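You operate a simulated robot arm through the tools that you are given. There is no shell and no other tool. Be economical: measure what you need, move in short steps, check, and stop when the job is done.

Carry out the task below with a simulated two-armed robot. There is one attempt and no reset: what you move stays moved.

TASK
Bleed the orange float down to 0.2 bar, shut its valve, then take the hose off.
Fine: open the valve first; the blue nozzle goes into the hose stand.

Only the result counts: the job must be done as asked and must still hold three seconds after the hand-in. Knocking over, shifting, dropping, spilling or breaking anything else fails it.

THE ROBOT
Two 6-joint arms with two-finger parallel grippers on one trunk, on a base that drives. Base frame: it is fixed to the floor where the robot stands at the start and does not move with it; the origin is under the middle of the robot, x ahead of it, y to its left, z up; the surface under the hand at the start is at about z = 0.85. Units: m, degrees, N and s.
The left shoulder is at the start at [0.06, 0.187, 1.197], the right one opposite. With the tool pointing down near the work surface each hand reaches from about 0.18 to 0.62 m from the robot's upright axis, wherever it stands, measured 20 degrees to its own side. Places, roughly: float valve [0.5, 0.2, 1]; red float [0.5, 6, 1.25]. Payload 1.57 kg a hand.
Tool frame (each hand has its own): the origin (TCP) lies between the finger pads and is the grasp point; the fingertips stand 0.03 m ahead of it; z points along the fingers, y is the line along which they close. Largest opening 0.11 m; finger width 0.024, thickness 0.012; the body of the gripper, 0.048 by 0.112 m, starts 0.078 m behind the TCP.
Orientation is that of the tool frame in the base frame, as [roll, pitch, yaw] about the fixed x, y, z axes, in that order (R = Rz(yaw) Ry(pitch) Rx(roll)). With the fingers straight down and closing along the base's y, the tool's x points along the base's -x, its y along +y and its z along -z.

THE INTERFACE
- The arms move only by the tool play_rows. It takes "left_increments", "right_increments" or both (then of equal length, played together; a hand with none holds still); each is a list of rows, each a list of 7 numbers: the turn, a rotation vector about the base's x, y, z in degrees, then the shift along the base's x, y, z in m, then the closure, from 0 (fully open) to 1 (shut). In form: [[wx, wy, wz, tx, ty, tz, fingers], ...]. A call has 1 to 20 rows; each row shifts and turns the commanded pose from where the row before left it. Rows are played at 5 a second. More than 0.05 m and 8.6 degrees between two rows, or a gripper value outside its range, and nothing of the call is played. Where a pose cannot be reached the arm comes as near as it can. A force on the tool above 40 N (or 10 N above the force at the start of the call, whichever is more), or a blocked arm, ends the call early, and 0.2 s more pass. Each finger travels about 0.153 m/s and halts on what it meets, pressing with about 41 N; the grip force reading is that of the motor and also rises with nothing between the fingers. The clock runs only during rows and for 0.2 s after the last one: add rows that do not move to give the fingers time. It gives the time, the measured TCP pose, the force on the tool (base axes), the opening and the grip force at its end, in the units of the frame above (readings bear some noise), with the torque about the TCP (base axes, N m) and any sound that the robot's microphone picked up, and new pictures: "show" is both (left out), scene, wrist or none (wrist: the cameras of the hands that moved).
- Cameras (640 x 400 px; columns grow to the right, rows downward): "scene" is now at [0.0089, 0.0177, 1.7292]; the picture's right is [0.23, -0.97, 0.00], its down [-0.81, -0.20, -0.55] and it looks along [0.54, 0.13, -0.83] (base axes); focal length 280 px, centre (320, 200). "left" rides on the left gripper at [0.07, -0.016, -0.141] in its tool frame; the picture's right is [0.23, 0.97, 0.00], its down [-0.86, 0.20, -0.48] and it looks along [-0.47, 0.11, 0.88] (tool axes); focal length 222 px, centre (320, 200). "right" rides on the right gripper at [0.07, 0.016, -0.141] in its tool frame; the picture's right is [-0.23, 0.97, 0.00], its down [-0.86, -0.20, -0.48] and it looks along [-0.47, -0.11, 0.88] (tool axes); focal length 222 px, centre (320, 200).
- slide_trunk(by): slides the trunk up (or, below 0, down) by that many m; the arms and the scene camera ride with it, the base frame stays. It gives what a move gives, with no picture.
- base_move(legs): drives the robot by 1 to 6 legs, each [ahead, left, turn to the left] in m, m and degrees, along the robot's own axes; the way and the turn of a leg run together, so that a leg with both is an arc; at most 1.5 m and 180 degrees a leg. The arms and the cameras ride along, it lands a little off, and it stops where it bumps. It gives what a move gives, and a new picture of the scene camera.
- aim_head(pan, tilt): turns the head with the scene camera to pan (to the left, within 86 degrees either way) and tilt (down, from -29 to 69), counted from straight ahead of the robot. It gives what a move gives, and a new picture of the scene camera.
- locate(camera, pixels): for up to 12 pixels [column, row] of the newest picture of that camera ("zoom" is the newest enlarged one), the place [x, y, z] in the base frame of the surface seen there, good to about 0.002 m. It takes no simulated time.
- close_up(camera, box): a new picture of the part [left, top, right, bottom] of that camera's present view, enlarged. It takes no simulated time.
- hand_in(): hands the job in; it is judged then, once.

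Keep the steps short. Do not move on a guess: measure, check each grasp and each placing, and mend mistakes. In all there are 80 turns and 260 pictures (those below and enlarged ones count). Leave the grippers open and the arms clear of the work at the hand-in unless told otherwise, and finish with a single line.

The tools are called after "Emit:" as a command line: name --argument value ..., lists and objects as JSON in quotes. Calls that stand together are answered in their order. play_rows: Moves the arms, as the interface text tells. Its arguments: {"type":"object","properties":{"left_increments":{"type":"array"},"right_increments":{"type":"array"},"show":{"type":"string","enum":["both","scene","wrist","none"]}},"required":[]} The other tools are called the same way: slide_trunk (by) slides the trunk up or down; base_move (legs) drives the base; aim_head (pan, tilt) turns the head that bears the scene camera; locate (camera, pixels) gives the place of the surface under pixels of a picture; close_up (camera, box) takes an enlarged picture of a part of a camera's view; hand_in () hands the job in.

At the start:

```text
time: 0.0
left_eef_pos: [0.3025, 0.3874, 1.2738]
left_tool_rot: [-180.0, 0.0, -180.0]
left_force: [0.0, -0.1, 0.3]
left_moment: [-0.01, -0.01, 0.01]
left_finger_gap: 0.1099
left_grasp_force: 0.1
right_eef_pos: [0.3404, 0.0411, 1.2942]
right_tool_rot: [180.0, -0.1, -180.0]
right_force: [0.2, -1.1, 0.8]
right_moment: [0.0, 0.01, 0.03]
right_finger_gap: 0.1101
right_grasp_force: 0.1
trunk travel left (down, up): [-0.825, 0.165]
robot x, y, heading: [0.0008, -0.0007, -0.3]
head pan, tilt: [13.5, 56.5]
```

scene: 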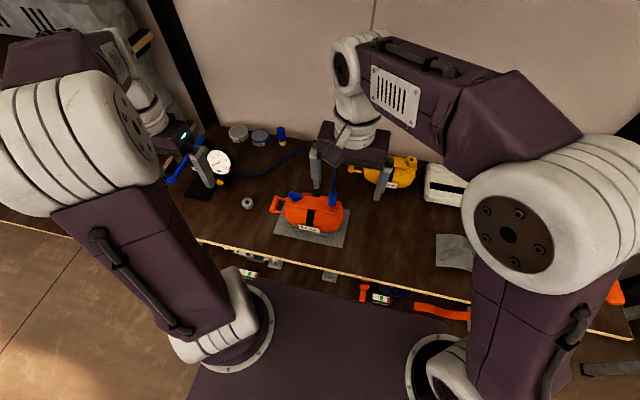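
right: 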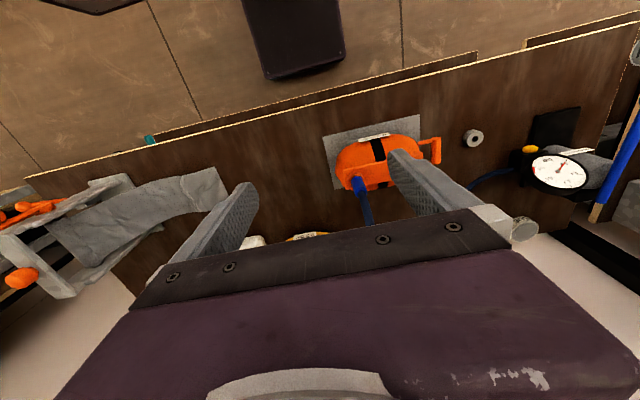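
left: 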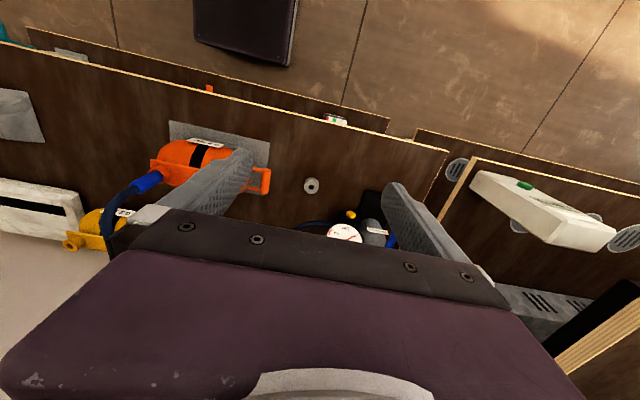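

I see the orange float with a blue nozzle on it, and a gauge to its left. I'll enlarge these areas to make out the valve, stand and gauge.

Emit:
close_up --camera "scene" --box '[240, 160, 380, 250]'

Emit:
close_up --camera "scene" --box '[150, 110, 300, 210]'

Emit:
close_up --camera "right" --box '[320, 100, 620, 260]'

Emit:
close_up --camera "left" --box '[50, 110, 290, 260]'

```text
4.44 times, centred on (310, 205) of scene
```

zoom: 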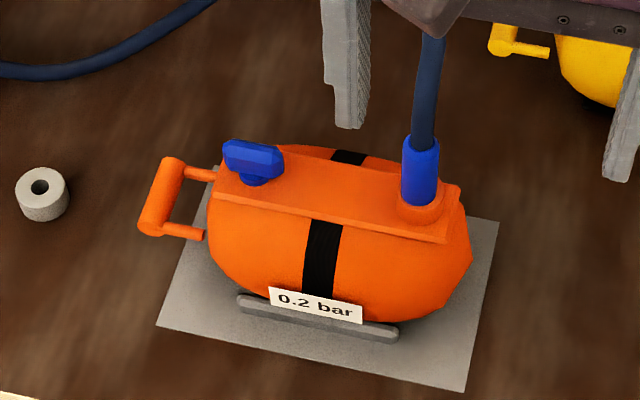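

```text
4.00 times, centred on (225, 160) of scene
```

zoom: 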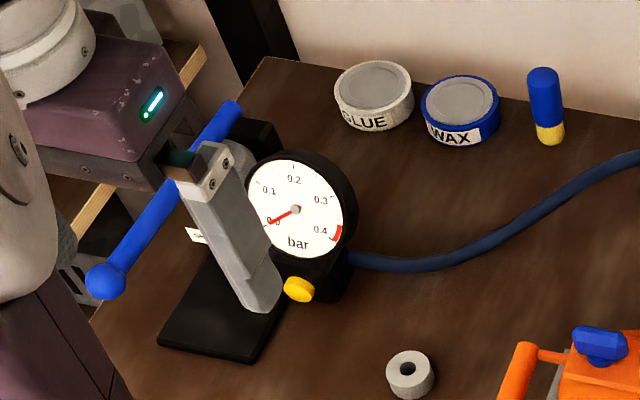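

```text
2.13 times, centred on (470, 180) of right
```

zoom: 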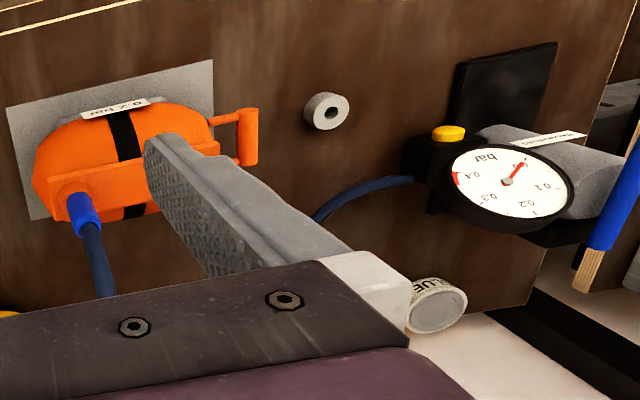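

```text
2.67 times, centred on (170, 185) of left
```

zoom: 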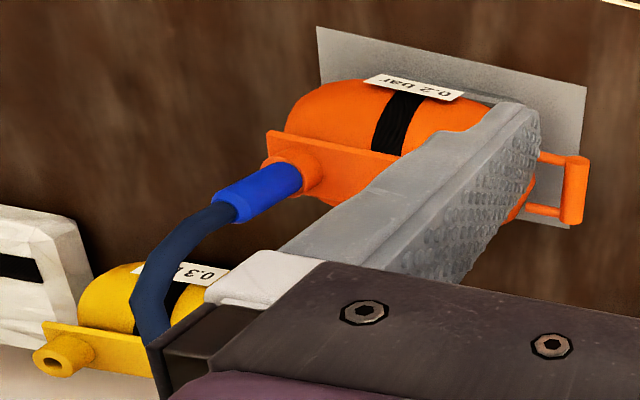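

The gauge reads 0.0 while the valve (blue knob) is shut. There is a yellow bleed button at the gauge, and a grey ring that may be the stand. I'll measure these points.

Emit:
locate --camera "scene" --pixels '[[295, 195], [291, 194], [301, 197], [333, 192], [332, 203], [247, 202], [220, 182], [219, 161], [303, 201], [246, 207], [310, 229], [300, 240]]'

Emit:
aim_head --pan 35 --tilt 45

```text
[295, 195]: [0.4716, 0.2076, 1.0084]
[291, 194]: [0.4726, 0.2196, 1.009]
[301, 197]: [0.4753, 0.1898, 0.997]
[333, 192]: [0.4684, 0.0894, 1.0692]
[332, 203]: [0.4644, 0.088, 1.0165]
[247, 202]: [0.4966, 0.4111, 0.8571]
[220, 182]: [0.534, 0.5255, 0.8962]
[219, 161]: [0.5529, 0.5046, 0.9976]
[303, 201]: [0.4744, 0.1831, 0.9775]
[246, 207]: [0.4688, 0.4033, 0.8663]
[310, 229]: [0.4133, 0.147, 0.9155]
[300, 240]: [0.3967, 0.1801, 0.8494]
```

```text
time: 0.8
left_eef_pos: [0.3041, 0.3879, 1.2745]
left_tool_rot: [-180.0, 0.0, 180.0]
left_force: [0.4, 0.0, 0.4]
left_moment: [-0.02, 0.02, -0.02]
left_finger_gap: 0.1099
left_grasp_force: 0.0
right_eef_pos: [0.3405, 0.0407, 1.2936]
right_tool_rot: [180.0, 0.0, 179.9]
right_force: [0.1, 0.3, 0.0]
right_moment: [-0.01, 0.01, -0.01]
right_finger_gap: 0.1102
right_grasp_force: 0.0
trunk travel left (down, up): [-0.825, 0.165]
robot x, y, heading: [-0.0016, 0.0002, -0.1]
head pan, tilt: [35.0, 45.0]
```

scene: 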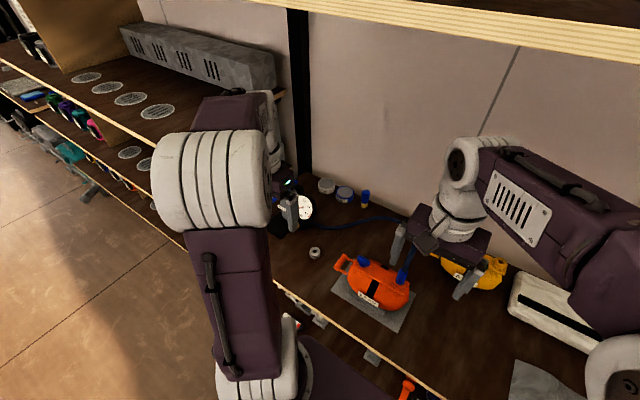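

The hose stand still needs identifying. I'll drive 0.28 m left along the counter so that the left hand can reach the button and the right hand the valve and nozzle.

Emit:
base_move --legs '[[0, 0.28, 0]]'

Emit:
aim_head --pan 5 --tilt 52

Emit:
close_up --camera "right" --box '[0, 0, 640, 400]'

Emit:
close_up --camera "left" --box '[0, 0, 640, 400]'

```text
time: 2.8
left_eef_pos: [0.3035, 0.6654, 1.2754]
left_tool_rot: [179.9, -0.1, 180.0]
left_force: [-0.9, -0.3, 0.2]
left_moment: [0.02, -0.01, 0.07]
left_finger_gap: 0.11
left_grasp_force: 0.1
right_eef_pos: [0.3396, 0.3182, 1.2929]
right_tool_rot: [179.9, 0.0, -180.0]
right_force: [0.8, 0.0, -0.2]
right_moment: [0.04, 0.01, -0.02]
right_finger_gap: 0.11
right_grasp_force: 0.0
trunk travel left (down, up): [-0.825, 0.165]
robot x, y, heading: [0.0032, 0.279, 0.0]
head pan, tilt: [35.0, 45.0]
```

scene: 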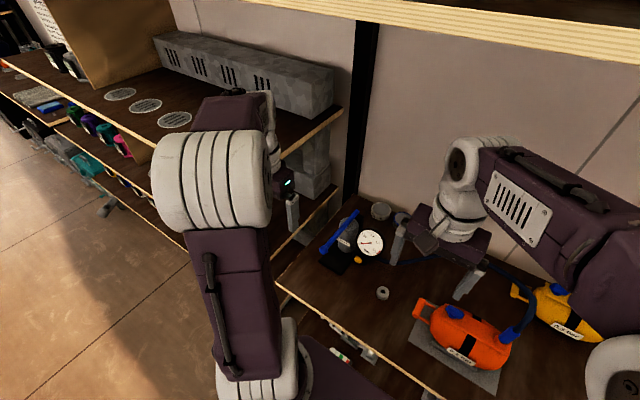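

```text
time: 3.8
left_eef_pos: [0.3031, 0.6684, 1.2745]
left_tool_rot: [180.0, 0.0, -180.0]
left_force: [0.0, 0.0, 0.5]
left_moment: [0.0, -0.02, 0.01]
left_finger_gap: 0.11
left_grasp_force: 0.1
right_eef_pos: [0.341, 0.3212, 1.2933]
right_tool_rot: [180.0, 0.0, -179.9]
right_force: [0.3, 0.9, 0.1]
right_moment: [-0.01, -0.01, 0.0]
right_finger_gap: 0.1102
right_grasp_force: 0.2
trunk travel left (down, up): [-0.825, 0.165]
robot x, y, heading: [0.001, 0.2787, 0.2]
head pan, tilt: [5.0, 52.0]
```

scene: 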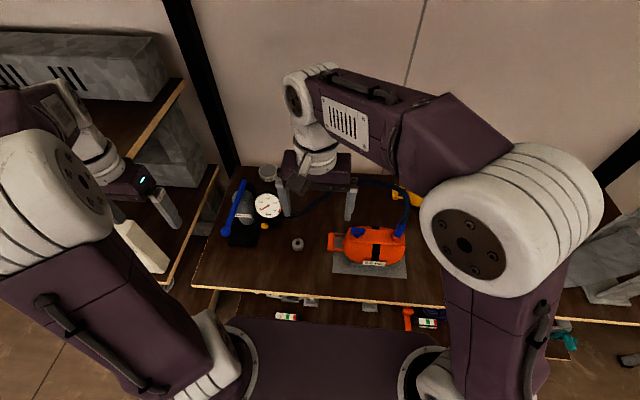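

```text
1.00 times, centred on (320, 200) of right (not enlarged: the box is as wide or as high as the picture)
```

zoom: 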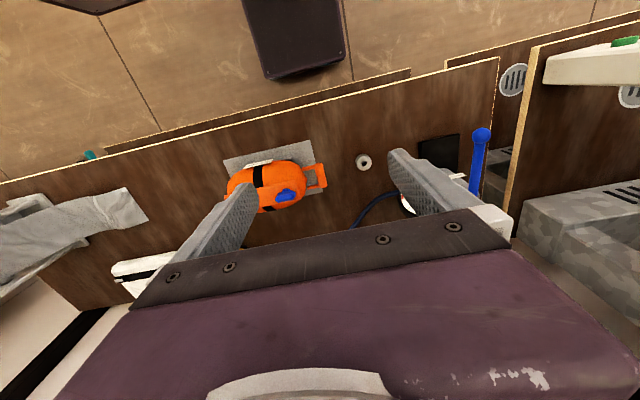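

```text
1.00 times, centred on (320, 200) of left (not enlarged: the box is as wide or as high as the picture)
```

zoom: 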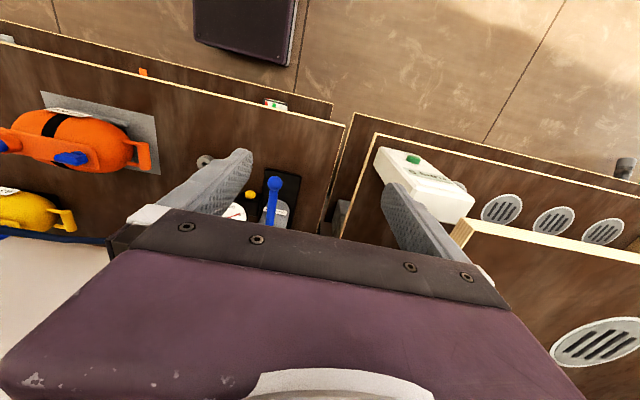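

Emit:
close_up --camera "scene" --box '[210, 160, 320, 255]'

Emit:
close_up --camera "scene" --box '[320, 180, 440, 280]'

Emit:
close_up --camera "left" --box '[10, 80, 320, 240]'

Emit:
close_up --camera "scene" --box '[240, 280, 480, 380]'

```text
4.21 times, centred on (265, 208) of scene
```

zoom: 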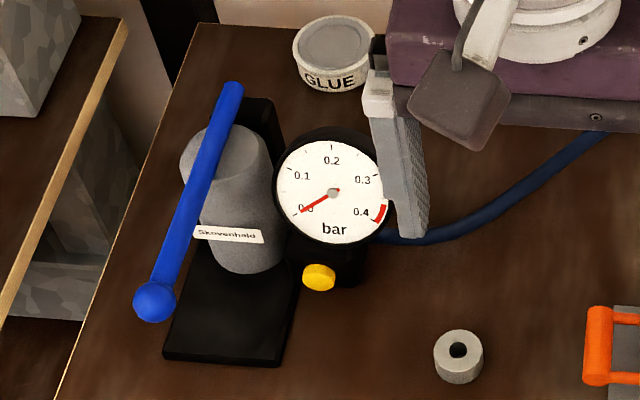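

```text
4.00 times, centred on (380, 230) of scene
```

zoom: 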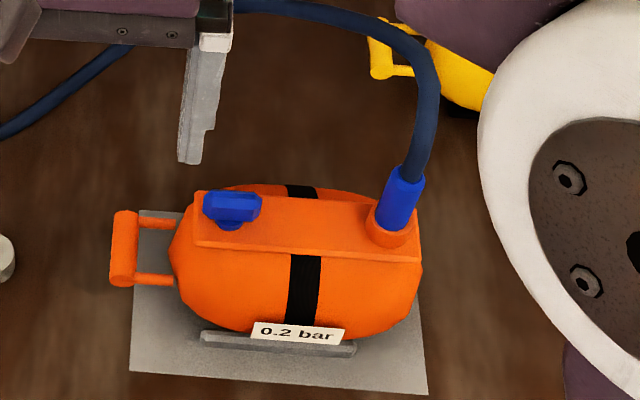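

```text
2.06 times, centred on (165, 160) of left
```

zoom: 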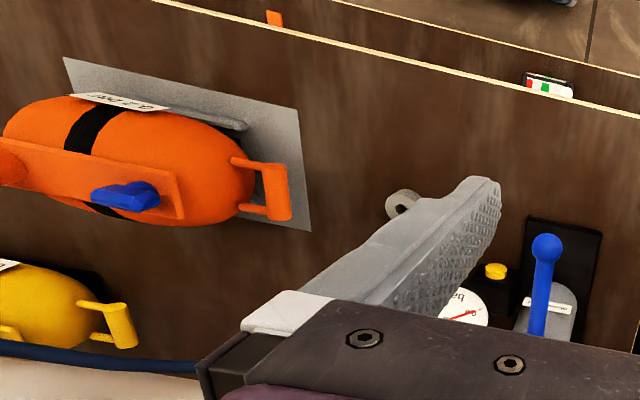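

```text
2.67 times, centred on (360, 330) of scene
```

zoom: 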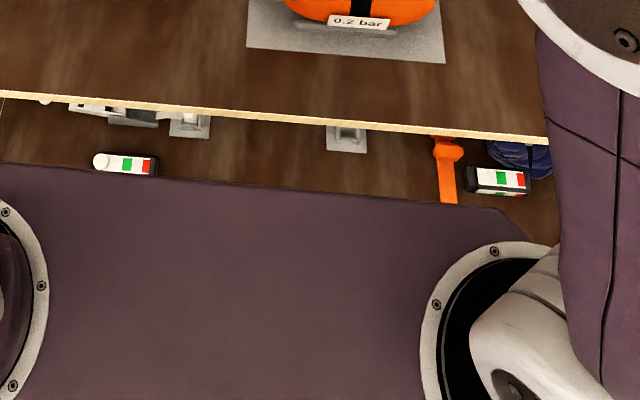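

The grey ring with the bore is the only stand in view. The blue T-knob lies along y. I'll zoom in on the knob, button and ring for exact measurements.

Emit:
close_up --camera "scene" --box '[365, 222, 387, 240]'

Emit:
close_up --camera "scene" --box '[327, 220, 355, 240]'

Emit:
locate --camera "zoom" --pixels '[[100, 200], [250, 200], [400, 200], [550, 200], [320, 100], [320, 300], [200, 100], [450, 100], [200, 300], [450, 300]]'

Emit:
close_up --camera "scene" --box '[250, 190, 310, 255]'

Emit:
close_up --camera "right" --box '[340, 120, 500, 220]'

```text
16.00 times, centred on (376, 231) of scene
```

zoom: 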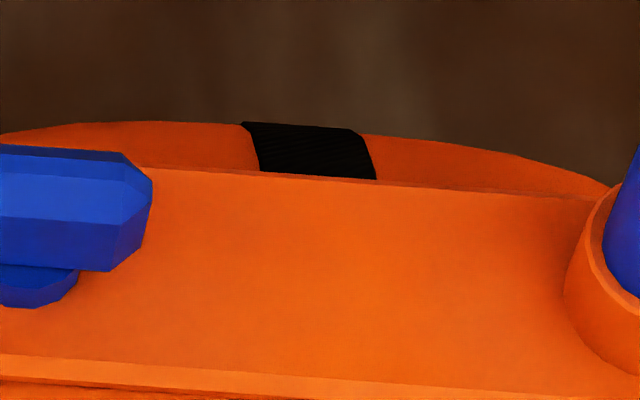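

```text
16.00 times, centred on (341, 230) of scene
```

zoom: 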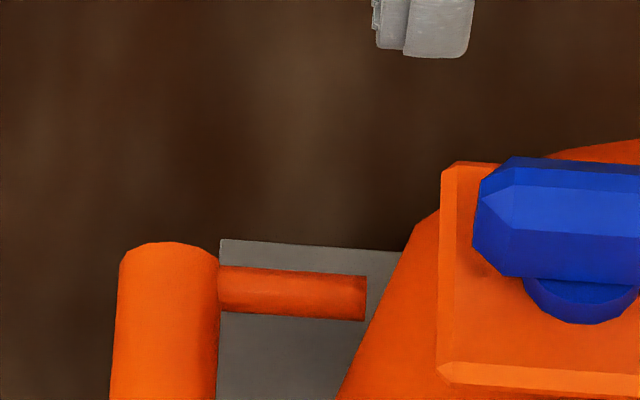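

```text
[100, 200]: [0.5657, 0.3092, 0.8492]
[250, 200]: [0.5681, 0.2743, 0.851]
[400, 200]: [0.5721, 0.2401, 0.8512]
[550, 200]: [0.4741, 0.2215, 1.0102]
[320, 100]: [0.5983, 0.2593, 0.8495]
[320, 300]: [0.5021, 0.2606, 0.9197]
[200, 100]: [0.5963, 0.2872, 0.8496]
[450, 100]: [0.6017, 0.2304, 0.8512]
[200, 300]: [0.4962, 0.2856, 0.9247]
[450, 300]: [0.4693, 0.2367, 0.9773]
```

```text
6.15 times, centred on (280, 222) of scene
```

zoom: 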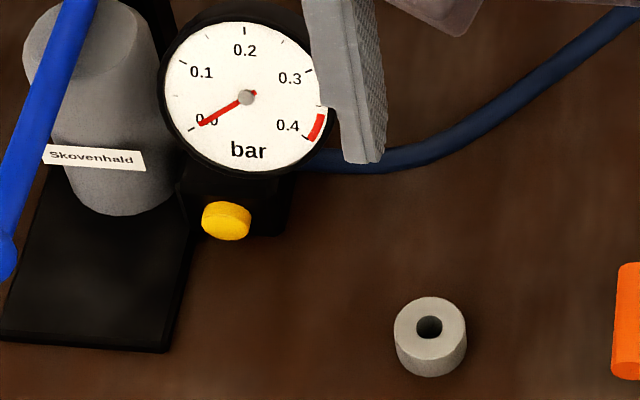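

```text
4.00 times, centred on (420, 170) of right
```

zoom: 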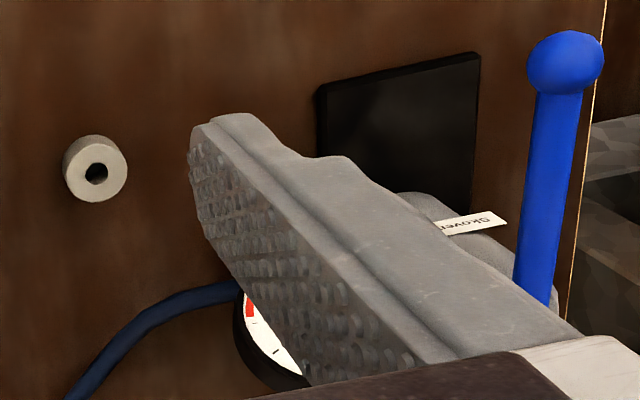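

I'll measure the button, ring and knob points in fresh zooms.

Emit:
close_up --camera "scene" --box '[250, 205, 282, 225]'

Emit:
locate --camera "zoom" --pixels '[[200, 290], [240, 290], [280, 290], [300, 330], [240, 350], [240, 270], [100, 200], [380, 300], [300, 180]]'

Emit:
close_up --camera "scene" --box '[282, 232, 314, 252]'

Emit:
locate --camera "zoom" --pixels '[[300, 140], [340, 260], [240, 200], [360, 200], [300, 260], [300, 340], [100, 300]]'

Emit:
close_up --camera "scene" --box '[342, 218, 374, 240]'

Emit:
locate --camera "zoom" --pixels '[[300, 200], [200, 200], [260, 200], [340, 200], [380, 200], [300, 180], [300, 230], [300, 270], [200, 300], [450, 300]]'

Emit:
close_up --camera "scene" --box '[380, 215, 420, 240]'

Emit:
locate --camera "zoom" --pixels '[[280, 200], [320, 200], [300, 250], [320, 100], [340, 50], [300, 330], [280, 150], [340, 150]]'

```text
16.00 times, centred on (266, 215) of scene
```

zoom: 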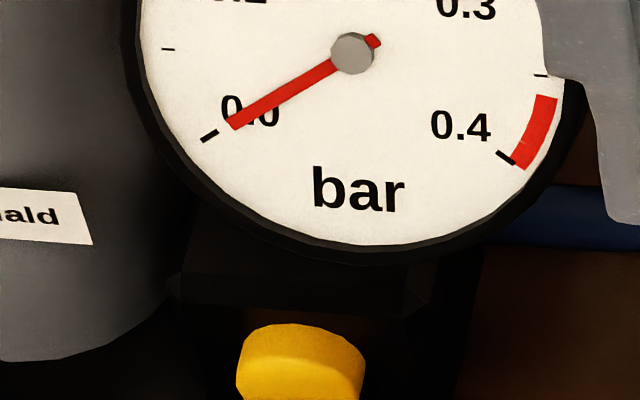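

```text
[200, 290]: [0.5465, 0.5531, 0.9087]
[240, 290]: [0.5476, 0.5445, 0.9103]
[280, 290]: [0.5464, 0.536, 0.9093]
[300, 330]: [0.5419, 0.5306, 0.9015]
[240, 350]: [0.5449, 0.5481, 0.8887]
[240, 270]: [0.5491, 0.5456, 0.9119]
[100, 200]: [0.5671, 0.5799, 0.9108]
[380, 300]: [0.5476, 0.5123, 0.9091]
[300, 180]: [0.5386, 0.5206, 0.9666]
```

```text
16.00 times, centred on (298, 242) of scene
```

zoom: 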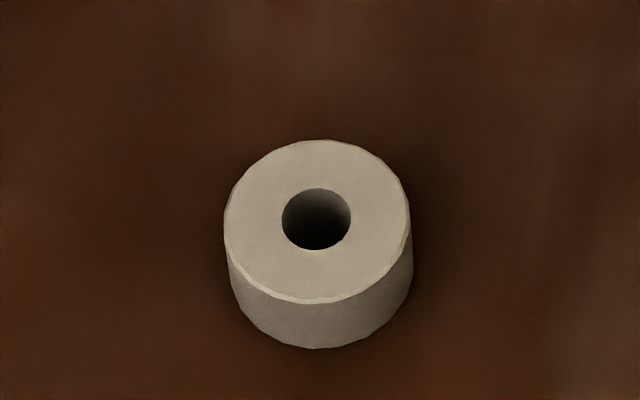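

```text
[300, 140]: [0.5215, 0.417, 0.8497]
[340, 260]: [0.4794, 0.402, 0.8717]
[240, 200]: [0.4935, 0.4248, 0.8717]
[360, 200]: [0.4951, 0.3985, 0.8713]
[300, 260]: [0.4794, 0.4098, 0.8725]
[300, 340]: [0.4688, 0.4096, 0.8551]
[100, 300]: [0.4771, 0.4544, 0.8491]
```

```text
16.00 times, centred on (358, 229) of scene
```

zoom: 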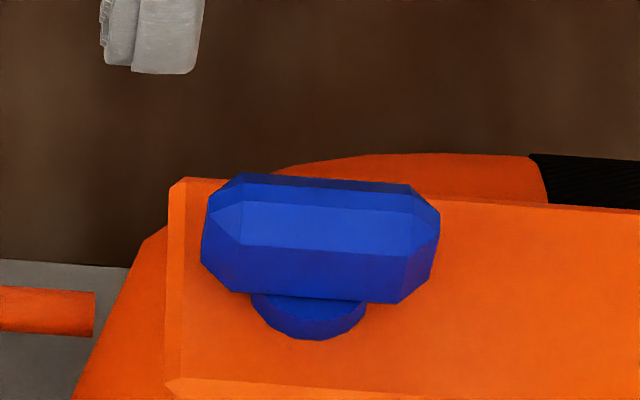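

```text
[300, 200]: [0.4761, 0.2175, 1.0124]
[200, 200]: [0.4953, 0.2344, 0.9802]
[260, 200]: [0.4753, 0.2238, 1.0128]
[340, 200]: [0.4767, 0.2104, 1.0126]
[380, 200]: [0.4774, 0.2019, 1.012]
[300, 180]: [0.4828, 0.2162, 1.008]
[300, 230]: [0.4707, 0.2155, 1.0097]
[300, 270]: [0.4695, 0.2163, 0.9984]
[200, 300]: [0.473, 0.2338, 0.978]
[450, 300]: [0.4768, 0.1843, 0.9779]
```

```text
16.00 times, centred on (400, 228) of scene
```

zoom: 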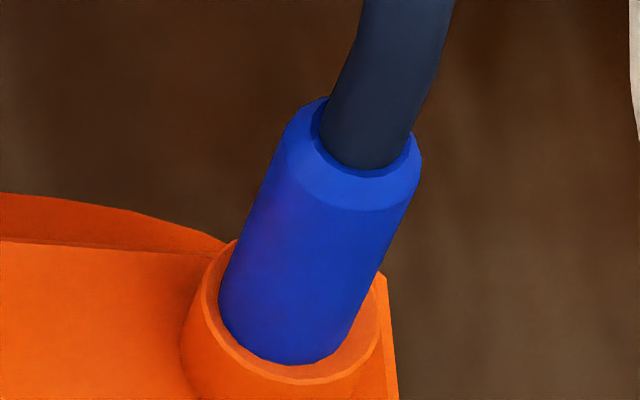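

```text
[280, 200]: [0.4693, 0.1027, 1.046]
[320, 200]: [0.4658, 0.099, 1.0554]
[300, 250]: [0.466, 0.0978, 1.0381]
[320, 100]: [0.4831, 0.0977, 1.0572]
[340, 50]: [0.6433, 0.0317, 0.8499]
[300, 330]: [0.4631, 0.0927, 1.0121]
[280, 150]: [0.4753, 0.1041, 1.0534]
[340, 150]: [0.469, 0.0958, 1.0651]
```

Now the button face and hose route: I'll zoom on the button (263,226) and measure it and the hose arc.

Emit:
close_up --camera "scene" --box '[248, 216, 280, 236]'

Emit:
locate --camera "zoom" --pixels '[[300, 165], [240, 180], [300, 200], [360, 200], [250, 230], [300, 250], [350, 230], [300, 150], [200, 120], [420, 180], [320, 100], [300, 220]]'

Emit:
locate --camera "scene" --pixels '[[408, 210], [403, 191], [390, 184], [372, 181], [358, 186], [305, 210], [243, 195], [223, 233]]'

Emit:
close_up --camera "left" --box '[225, 160, 305, 220]'

Emit:
locate --camera "zoom" --pixels '[[192, 270], [180, 280], [210, 270], [192, 290]]'

```text
16.00 times, centred on (264, 226) of scene
```

zoom: 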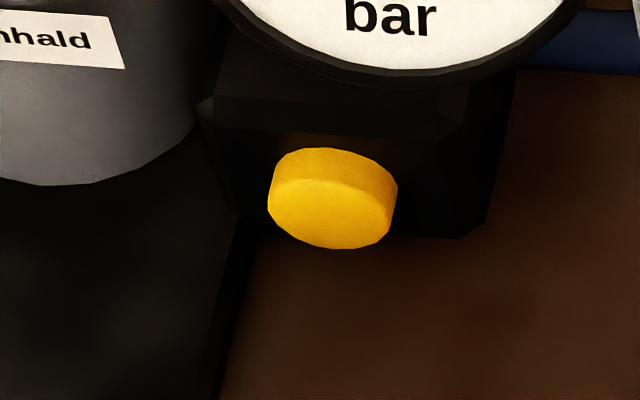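

```text
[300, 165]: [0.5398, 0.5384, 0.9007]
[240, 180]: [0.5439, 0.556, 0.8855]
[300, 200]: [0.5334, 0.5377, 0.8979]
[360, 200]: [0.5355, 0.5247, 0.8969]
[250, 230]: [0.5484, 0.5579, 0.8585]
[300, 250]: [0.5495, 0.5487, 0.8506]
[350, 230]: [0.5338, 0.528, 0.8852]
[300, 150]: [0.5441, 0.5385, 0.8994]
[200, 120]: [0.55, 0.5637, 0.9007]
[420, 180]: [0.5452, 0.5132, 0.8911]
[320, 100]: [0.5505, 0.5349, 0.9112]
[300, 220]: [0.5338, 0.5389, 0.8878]
```

```text
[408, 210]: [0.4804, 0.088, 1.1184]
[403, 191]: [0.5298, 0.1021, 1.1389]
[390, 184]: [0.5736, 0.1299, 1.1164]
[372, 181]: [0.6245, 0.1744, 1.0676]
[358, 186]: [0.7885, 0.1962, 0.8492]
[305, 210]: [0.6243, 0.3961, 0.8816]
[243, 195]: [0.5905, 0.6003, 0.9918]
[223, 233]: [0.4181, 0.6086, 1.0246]
```

```text
6.67 times, centred on (265, 190) of left
```

zoom: 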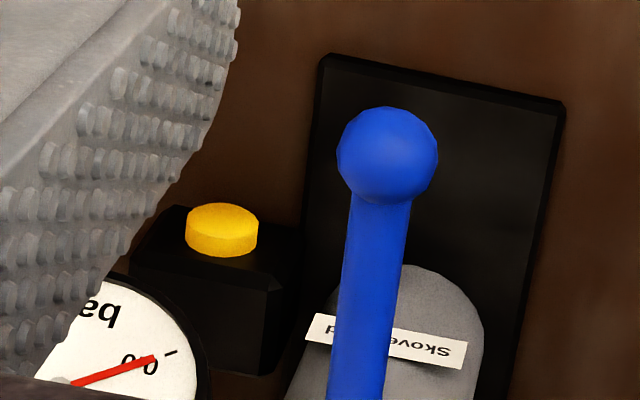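

```text
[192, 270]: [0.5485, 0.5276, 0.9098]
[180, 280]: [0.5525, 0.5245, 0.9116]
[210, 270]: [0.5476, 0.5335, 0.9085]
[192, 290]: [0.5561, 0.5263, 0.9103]
```

The button faces −x, centred near (0.533, 0.533, 0.892). The knob bar is centred near (0.478, 0.212) with its top at 1.0125, and the stand hole is at (0.4895, 0.408) with its top at 0.872. Next I turn the right hand −90° and bring it above the knob, fingers half open.

Emit:
play_rows --right_increments '[[0, 0, -7.5, 0.0114, -0.0091, -0.0119, 0], [0, 0, -7.5, 0.0114, -0.0091, -0.0119, 0], [0, 0, -7.5, 0.0114, -0.0091, -0.0119, 0], [0, 0, -7.5, 0.0114, -0.0091, -0.0119, 0.2], [0, 0, -7.5, 0.0114, -0.0091, -0.0119, 0.5], [0, 0, -7.5, 0.0114, -0.0091, -0.0119, 0.5], [0, 0, -7.5, 0.0114, -0.0091, -0.0119, 0.5], [0, 0, -7.5, 0.0114, -0.0091, -0.0119, 0.5], [0, 0, -7.5, 0.0114, -0.0091, -0.0119, 0.5], [0, 0, -7.5, 0.0114, -0.0091, -0.0119, 0.5], [0, 0, -7.5, 0.0114, -0.0091, -0.0119, 0.5], [0, 0, -7.5, 0.0114, -0.0091, -0.0119, 0.5], [0, 0, 0, 0, 0, 0, 0.5]]'

```text
time: 6.6
left_eef_pos: [0.3025, 0.6677, 1.2753]
left_tool_rot: [180.0, 0.0, 179.9]
left_force: [-0.3, 0.3, -0.7]
left_moment: [0.01, 0.0, 0.0]
left_finger_gap: 0.11
left_grasp_force: 0.0
right_eef_pos: [0.4768, 0.212, 1.151]
right_tool_rot: [-180.0, -0.1, 90.0]
right_force: [0.1, -0.1, 0.7]
right_moment: [0.0, 0.01, 0.02]
right_finger_gap: 0.0551
right_grasp_force: 0.1
trunk travel left (down, up): [-0.825, 0.165]
robot x, y, heading: [0.0002, 0.28, 0.0]
head pan, tilt: [5.0, 52.0]
```

scene: 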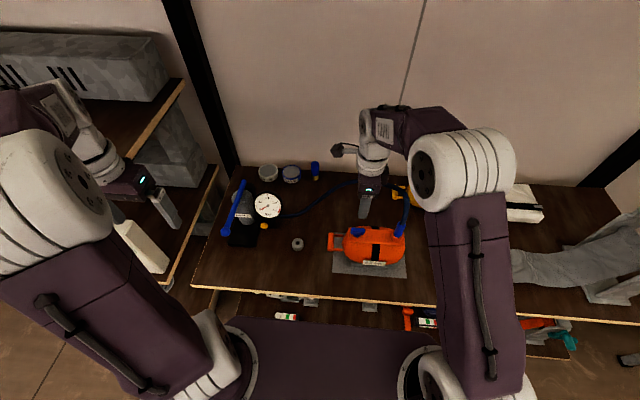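
right: 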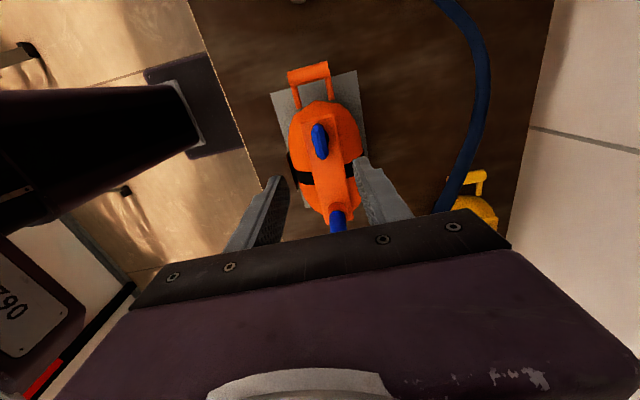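

The knob appears at (320,140), just where it projects for this position. I'll refine its position from this camera.

Emit:
close_up --camera "right" --box '[280, 100, 360, 150]'

Emit:
locate --camera "right" --pixels '[[320, 128], [320, 140], [321, 152], [316, 140], [324, 140], [339, 215]]'

```text
8.00 times, centred on (320, 125) of right
```

zoom: 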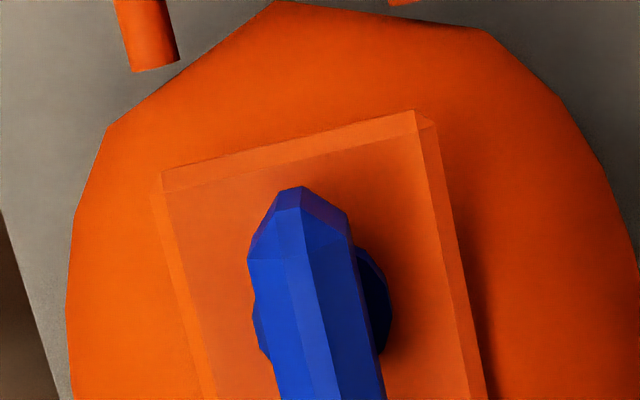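

```text
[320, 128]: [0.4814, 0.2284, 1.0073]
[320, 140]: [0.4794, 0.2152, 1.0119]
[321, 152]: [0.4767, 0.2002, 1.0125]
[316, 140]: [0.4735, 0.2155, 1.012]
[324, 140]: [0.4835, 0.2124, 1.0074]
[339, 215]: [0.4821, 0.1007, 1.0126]
```

The knob centre is about (0.478, 0.213). I'll descend to z 1.013, staying open for now.

Emit:
play_rows --right_increments '[[0, 0, 0, 0.0005, 0.0005, -0.035, 0.5], [0, 0, 0, 0.0005, 0.0005, -0.035, 0.5], [0, 0, 0, 0, 0, -0.035, 0.5], [0, 0, 0, 0, 0, -0.02, 0.5], [0, 0, 0, 0, 0, -0.013, 0.5], [0, 0, 0, 0, 0, 0, 0.5]]'

Emit:
close_up --camera "right" --box '[220, 110, 420, 260]'

```text
time: 8.0
left_eef_pos: [0.3034, 0.6675, 1.275]
left_tool_rot: [-180.0, -0.1, -180.0]
left_force: [0.2, -0.5, 0.5]
left_moment: [0.0, -0.01, -0.01]
left_finger_gap: 0.1098
left_grasp_force: 0.0
right_eef_pos: [0.4776, 0.2131, 1.0141]
right_tool_rot: [-179.9, 0.0, 90.0]
right_force: [0.0, -0.5, 0.3]
right_moment: [0.0, 0.01, 0.02]
right_finger_gap: 0.0552
right_grasp_force: 0.1
trunk travel left (down, up): [-0.825, 0.165]
robot x, y, heading: [-0.0012, 0.2774, -0.0]
head pan, tilt: [5.0, 52.0]
```

scene: 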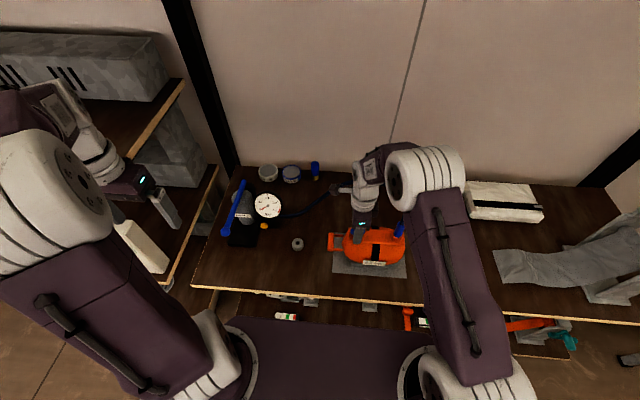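
right: 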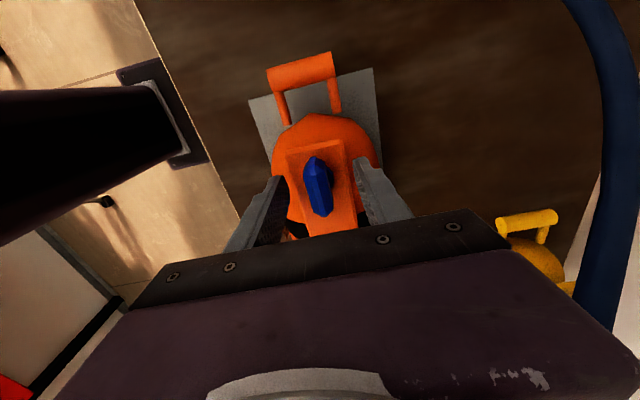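

```text
2.67 times, centred on (320, 185) of right
```

zoom: 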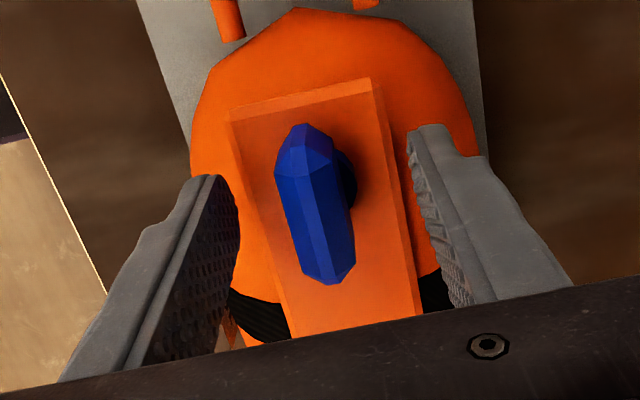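

The knob sits between the fingers. I'll close on it, then turn +16° (anticlockwise) as a trial while watching the torque and the gauge.

Emit:
play_rows --right_increments '[[0, 0, 0, 0, 0, 0, 0.75], [0, 0, 0, 0, 0, 0, 1], [0, 0, 0, 0, 0, 0, 1], [0, 0, 4, 0, 0, 0, 1], [0, 0, 4, 0, 0, 0, 1], [0, 0, 4, 0, 0, 0, 1], [0, 0, 4, 0, 0, 0, 1], [0, 0, 0, 0, 0, 0, 1]]' --show "wrist"

Emit:
close_up --camera "scene" --box '[250, 190, 282, 220]'

Emit:
close_up --camera "right" --box '[220, 110, 420, 260]'

```text
time: 9.8
left_eef_pos: [0.3034, 0.6665, 1.2753]
left_tool_rot: [-179.9, 0.0, 180.0]
left_force: [0.2, 0.0, 0.2]
left_moment: [0.0, 0.02, 0.03]
left_finger_gap: 0.1101
left_grasp_force: 0.0
right_eef_pos: [0.4796, 0.2126, 1.0121]
right_tool_rot: [-179.9, 0.0, 106.0]
right_force: [1.0, -0.7, 3.9]
right_moment: [-0.57, -0.2, 0.03]
right_finger_gap: 0.0151
right_grasp_force: 31.5
trunk travel left (down, up): [-0.825, 0.165]
robot x, y, heading: [-0.001, 0.2808, 0.1]
head pan, tilt: [5.0, 52.0]
```

right: 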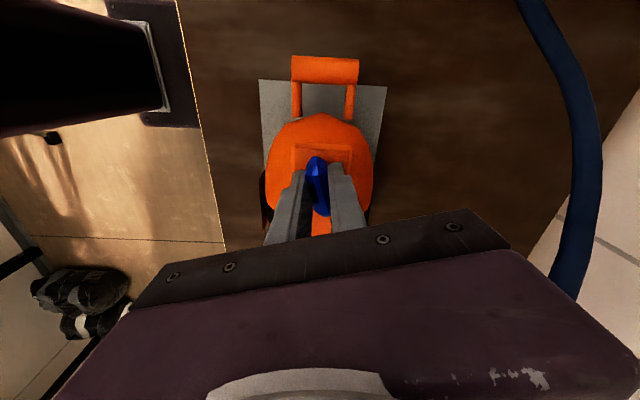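

```text
13.33 times, centred on (266, 205) of scene
```

zoom: 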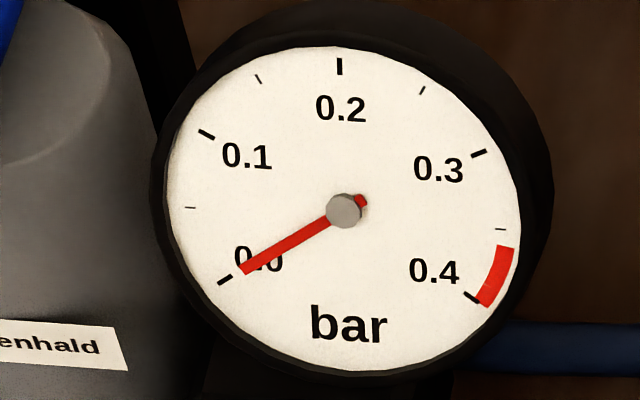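

```text
2.67 times, centred on (320, 185) of right
```

zoom: 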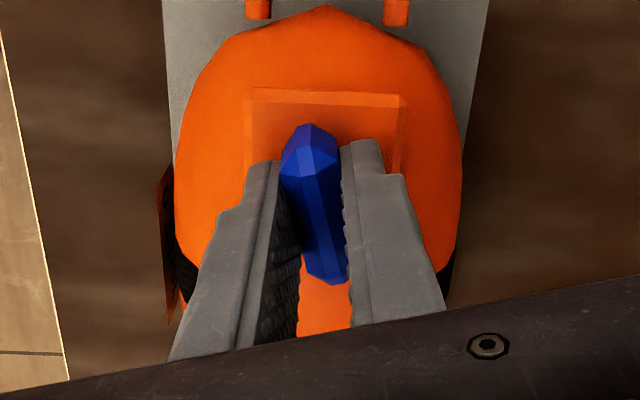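

The knob turned with the hand (the plate now sits skewed to the knob), with almost no torque, and the float stayed put. The gauge is still at 0. I'll continue to about 90°.

Emit:
play_rows --right_increments '[[0, 0, 6, 0, 0, 0, 1], [0, 0, 6, 0, 0, 0, 1], [0, 0, 6, 0, 0, 0, 1], [0, 0, 6, 0, 0, 0, 1], [0, 0, 6, 0, 0, 0, 1], [0, 0, 0, 0, 0, 0, 1]]' --show "wrist"

Emit:
close_up --camera "scene" --box '[250, 190, 282, 220]'

```text
time: 11.2
left_eef_pos: [0.302, 0.6678, 1.2745]
left_tool_rot: [180.0, 0.0, 179.9]
left_force: [0.3, 0.2, 0.6]
left_moment: [0.0, 0.01, -0.02]
left_finger_gap: 0.1101
left_grasp_force: 0.1
right_eef_pos: [0.4789, 0.2117, 1.012]
right_tool_rot: [180.0, 0.0, 136.2]
right_force: [-0.1, -1.3, 4.5]
right_moment: [-0.21, 0.01, -0.03]
right_finger_gap: 0.0156
right_grasp_force: 31.7
trunk travel left (down, up): [-0.825, 0.165]
robot x, y, heading: [-0.0013, 0.2801, -0.3]
head pan, tilt: [5.0, 52.0]
```

right: 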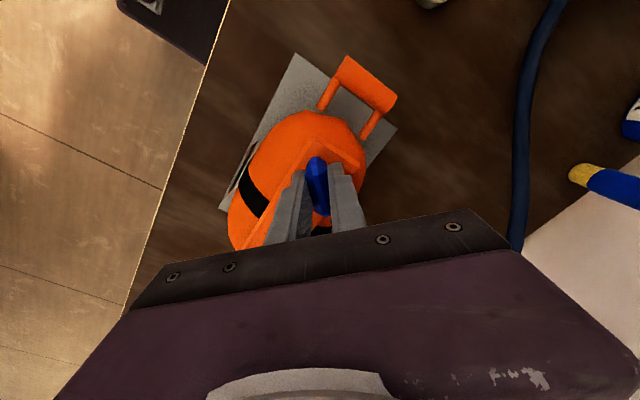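

```text
13.33 times, centred on (266, 205) of scene
```

zoom: 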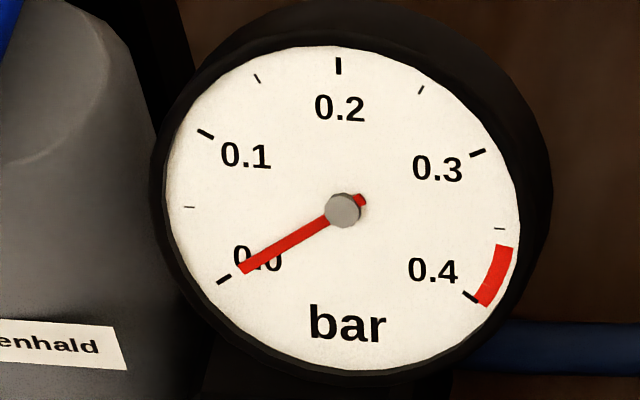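

The knob has turned 46° and the gauge still reads 0. I'll continue the turn to 90°.

Emit:
play_rows --right_increments '[[0, 0, 6, 0, 0, 0, 1], [0, 0, 6, 0, 0, 0, 1], [0, 0, 6, 0, 0, 0, 1], [0, 0, 6, 0, 0, 0, 1], [0, 0, 6, 0, 0, 0, 1], [0, 0, 6, 0, 0, 0, 1], [0, 0, 6, 0, 0, 0, 1], [0, 0, 2, 0, 0, 0, 1], [0, 0, 0, 0, 0, 0, 1]]' --show "wrist"

Emit:
close_up --camera "scene" --box '[250, 190, 282, 220]'

```text
time: 13.2
left_eef_pos: [0.3012, 0.6667, 1.2749]
left_tool_rot: [180.0, 0.0, 180.0]
left_force: [0.0, 0.8, -0.6]
left_moment: [0.0, 0.01, 0.0]
left_finger_gap: 0.1101
left_grasp_force: 0.1
right_eef_pos: [0.4781, 0.2124, 1.0135]
right_tool_rot: [180.0, -0.1, -179.9]
right_force: [-6.6, -2.2, -0.4]
right_moment: [-0.15, 0.72, -0.1]
right_finger_gap: 0.0154
right_grasp_force: 31.3
trunk travel left (down, up): [-0.825, 0.165]
robot x, y, heading: [-0.0032, 0.2809, 0.0]
head pan, tilt: [5.0, 52.0]
```

right: 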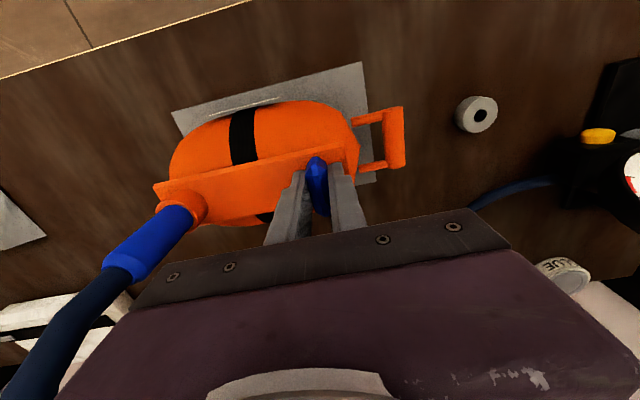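

```text
13.33 times, centred on (266, 205) of scene
```

zoom: 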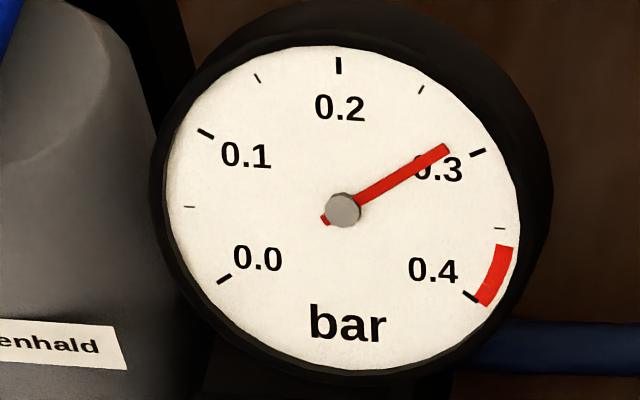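

The valve is open (at 90°) and the gauge shows just under 0.3 bar. The right hand keeps holding the knob. I'll bring the left hand, fingers shut, to point forward and down ahead of the button at a safe height.

Emit:
play_rows --left_increments '[[0, -7.86, 0, 0.01, -0.022, -0.015, 0.3], [0, -7.86, 0, 0.01, -0.022, -0.015, 0.6], [0, -7.86, 0, 0.01, -0.022, -0.015, 1], [0, -7.86, 0, 0.01, -0.022, -0.015, 1], [0, -7.86, 0, 0.01, -0.022, -0.015, 1], [0, -7.86, 0, 0.01, -0.022, -0.015, 1], [0, -7.86, 0, 0.01, -0.022, -0.015, 1], [0, 0, 5, 0, 0, -0.03, 1], [0, 0, 5, 0, 0, -0.03, 1], [0, 0, 0, 0, 0, 0, 1]]'

```text
time: 15.4
left_eef_pos: [0.4593, 0.5753, 1.1806]
left_tool_rot: [-176.4, 54.3, -167.3]
left_force: [0.7, 0.7, -0.2]
left_moment: [-0.03, 0.0, -0.01]
left_finger_gap: 0.0001
left_grasp_force: 21.2
left hand out of reach, approached as far as the arm can: row 5, 6, 7, 8, 9
right_eef_pos: [0.4785, 0.2129, 1.0132]
right_tool_rot: [-179.9, 0.1, 180.0]
right_force: [-4.2, -1.2, 2.1]
right_moment: [-0.03, 0.39, -0.08]
right_finger_gap: 0.0153
right_grasp_force: 31.3
trunk travel left (down, up): [-0.825, 0.165]
robot x, y, heading: [-0.0017, 0.2786, -0.2]
head pan, tilt: [5.0, 52.0]
```

scene: 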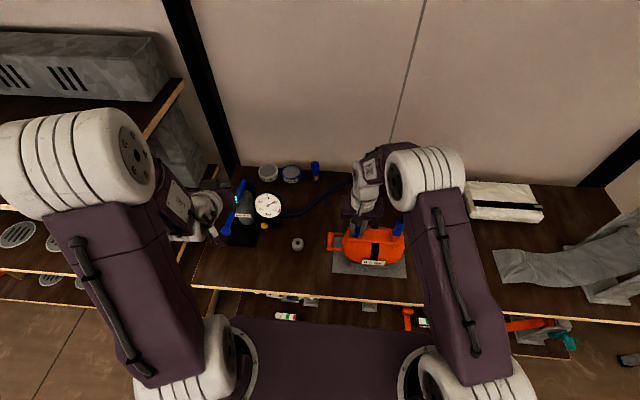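
left: 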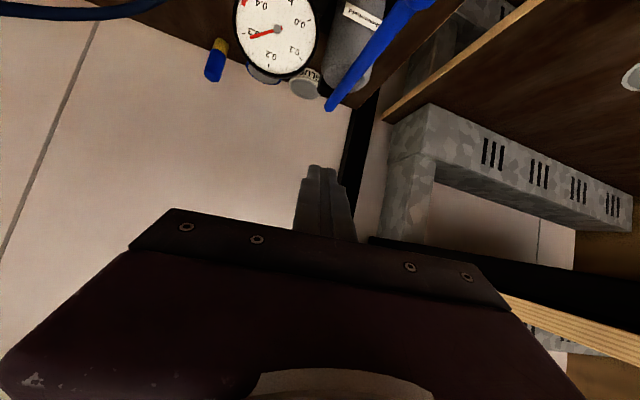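

The pose close to the body was out of reach, so the hand stopped at (0.459, 0.575, 1.181). I'll test with a shift of −y and a little down to see how it responds.

Emit:
play_rows --left_increments '[[0, 0, 0, 0.0, -0.015, 0, 1], [0, 0, 0, 0.0, -0.015, 0, 1], [0, 0, 0, 0.0, -0.015, 0, 1], [0, 0, 0, 0, 0, 0, 1]]' --show "none"

```text
time: 16.4
left_eef_pos: [0.4553, 0.5742, 1.2064]
left_tool_rot: [-179.3, 54.9, -169.6]
left_force: [-0.5, 1.1, -0.1]
left_moment: [-0.03, 0.0, 0.0]
left_finger_gap: 0.0
left_grasp_force: 21.6
left hand out of reach, approached as far as the arm can: row 1, 2, 3
right_eef_pos: [0.4774, 0.2125, 1.0126]
right_tool_rot: [180.0, 0.1, -180.0]
right_force: [-3.8, -0.2, 2.0]
right_moment: [0.03, 0.34, -0.04]
right_finger_gap: 0.0153
right_grasp_force: 31.0
trunk travel left (down, up): [-0.825, 0.165]
robot x, y, heading: [0.0025, 0.2818, 0.1]
head pan, tilt: [5.0, 52.0]
```

The command seems to persist at about (0.371, 0.468, 1.11). I'll shift it by +0.10 x and +0.055 y, to about (0.47, 0.523, 1.11), which should be reachable.

Emit:
play_rows --left_increments '[[0, 0, 0, 0.034, 0.018, 0, 1], [0, 0, 0, 0.033, 0.018, 0, 1], [0, 0, 0, 0.033, 0.018, 0, 1], [0, 0, 0, 0, 0, 0, 1]]'

```text
time: 17.4
left_eef_pos: [0.5563, 0.6281, 1.2067]
left_tool_rot: [-180.0, 54.9, -169.9]
left_force: [0.3, -0.7, 0.3]
left_moment: [0.02, -0.02, -0.01]
left_finger_gap: 0.0
left_grasp_force: 21.1
right_eef_pos: [0.4788, 0.2128, 1.0127]
right_tool_rot: [-179.9, 0.0, -179.9]
right_force: [-2.8, -0.4, 0.5]
right_moment: [0.1, 0.36, 0.03]
right_finger_gap: 0.0154
right_grasp_force: 31.4
trunk travel left (down, up): [-0.825, 0.165]
robot x, y, heading: [-0.0016, 0.2804, 0.1]
head pan, tilt: [5.0, 52.0]
```

scene: 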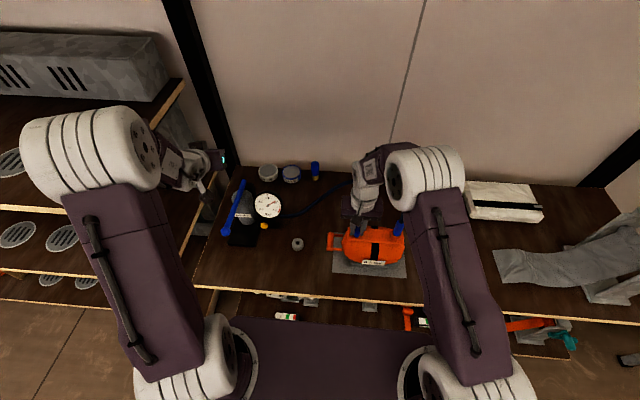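
left: 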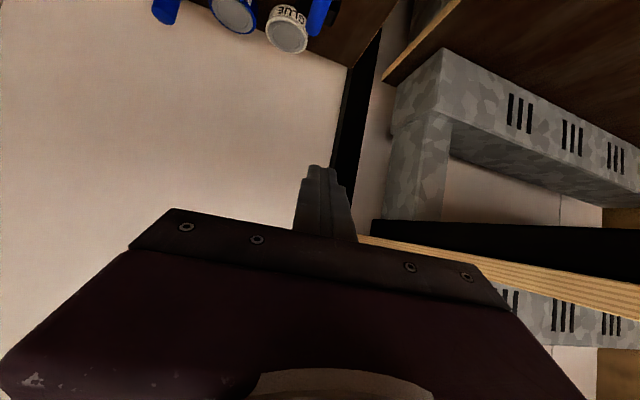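

The command starts from the reached pose, and only the inner reach limits it. I'm at (0.556, 0.628, 1.207), clear of everything. I'll move in −y to about 0.52 first, then down and back ahead of the gauge.

Emit:
play_rows --left_increments '[[0, 0, 0, -0.005, -0.035, 0, 1], [0, 0, 0, -0.01, -0.035, 0, 1], [0, 0, 0, -0.01, -0.036, 0, 1], [0, 0, 0, -0.02, 0, -0.04, 1], [0, 0, 0, -0.02, 0, -0.04, 1], [0, 0, 0, -0.02, 0, -0.04, 1], [0, 0, 0, 0, 0, 0, 1]]'

```text
time: 19.0
left_eef_pos: [0.5212, 0.5985, 1.1281]
left_tool_rot: [-175.8, 54.2, -166.5]
left_force: [-0.3, -0.3, 1.2]
left_moment: [0.03, 0.01, 0.03]
left_finger_gap: 0.0002
left_grasp_force: 21.1
left hand out of reach, approached as far as the arm can: row 2, 3, 4, 5, 6
right_eef_pos: [0.4776, 0.2127, 1.0131]
right_tool_rot: [-180.0, 0.0, 179.9]
right_force: [-3.3, 0.4, 1.4]
right_moment: [0.0, 0.39, 0.04]
right_finger_gap: 0.0154
right_grasp_force: 30.9
trunk travel left (down, up): [-0.825, 0.165]
robot x, y, heading: [0.0016, 0.2818, -0.2]
head pan, tilt: [5.0, 52.0]
```

scene: 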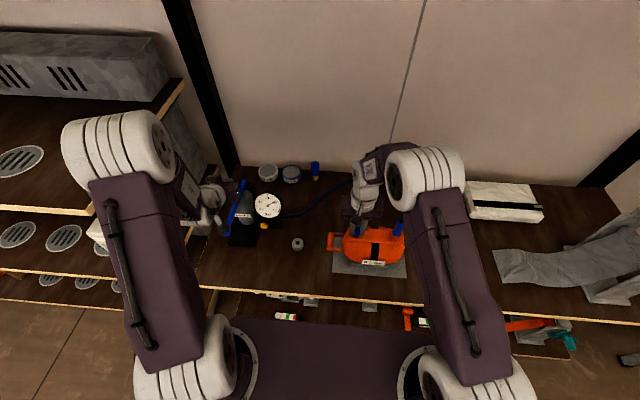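
left: 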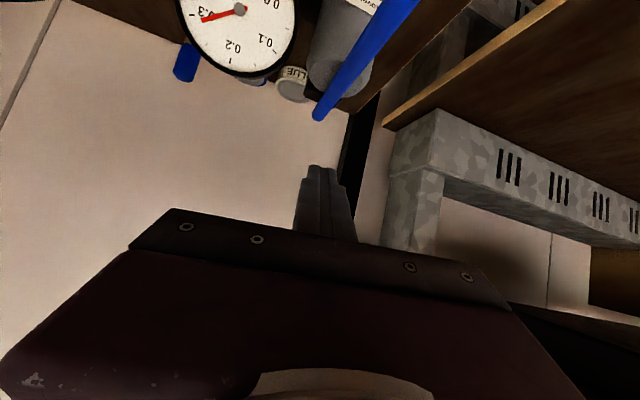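

Moving in −y with this tilt is blocked by the arm's limits. I'll use a steeper tool instead, about 20° from vertical, which stays clear of the gauge. First I raise it and tilt it back.

Emit:
play_rows --left_increments '[[0, 0, -7, 0, 0, 0.02, 1], [0, 7, -6, 0, 0, 0.02, 1], [0, 7, 0, -0.01, 0, 0.02, 1], [0, 7, 0, -0.01, 0, 0.01, 1], [0, 7, 0, -0.01, 0, 0, 1], [0, 7, 0, -0.01, -0.01, 0, 1], [0, 0, 0, 0, -0.02, 0, 1], [0, 0, 0, 0, -0.02, 0, 1], [0, 0, 0, 0, 0, 0, 1]]'

```text
refused: row 2 steps farther than a row can; nothing moved
```

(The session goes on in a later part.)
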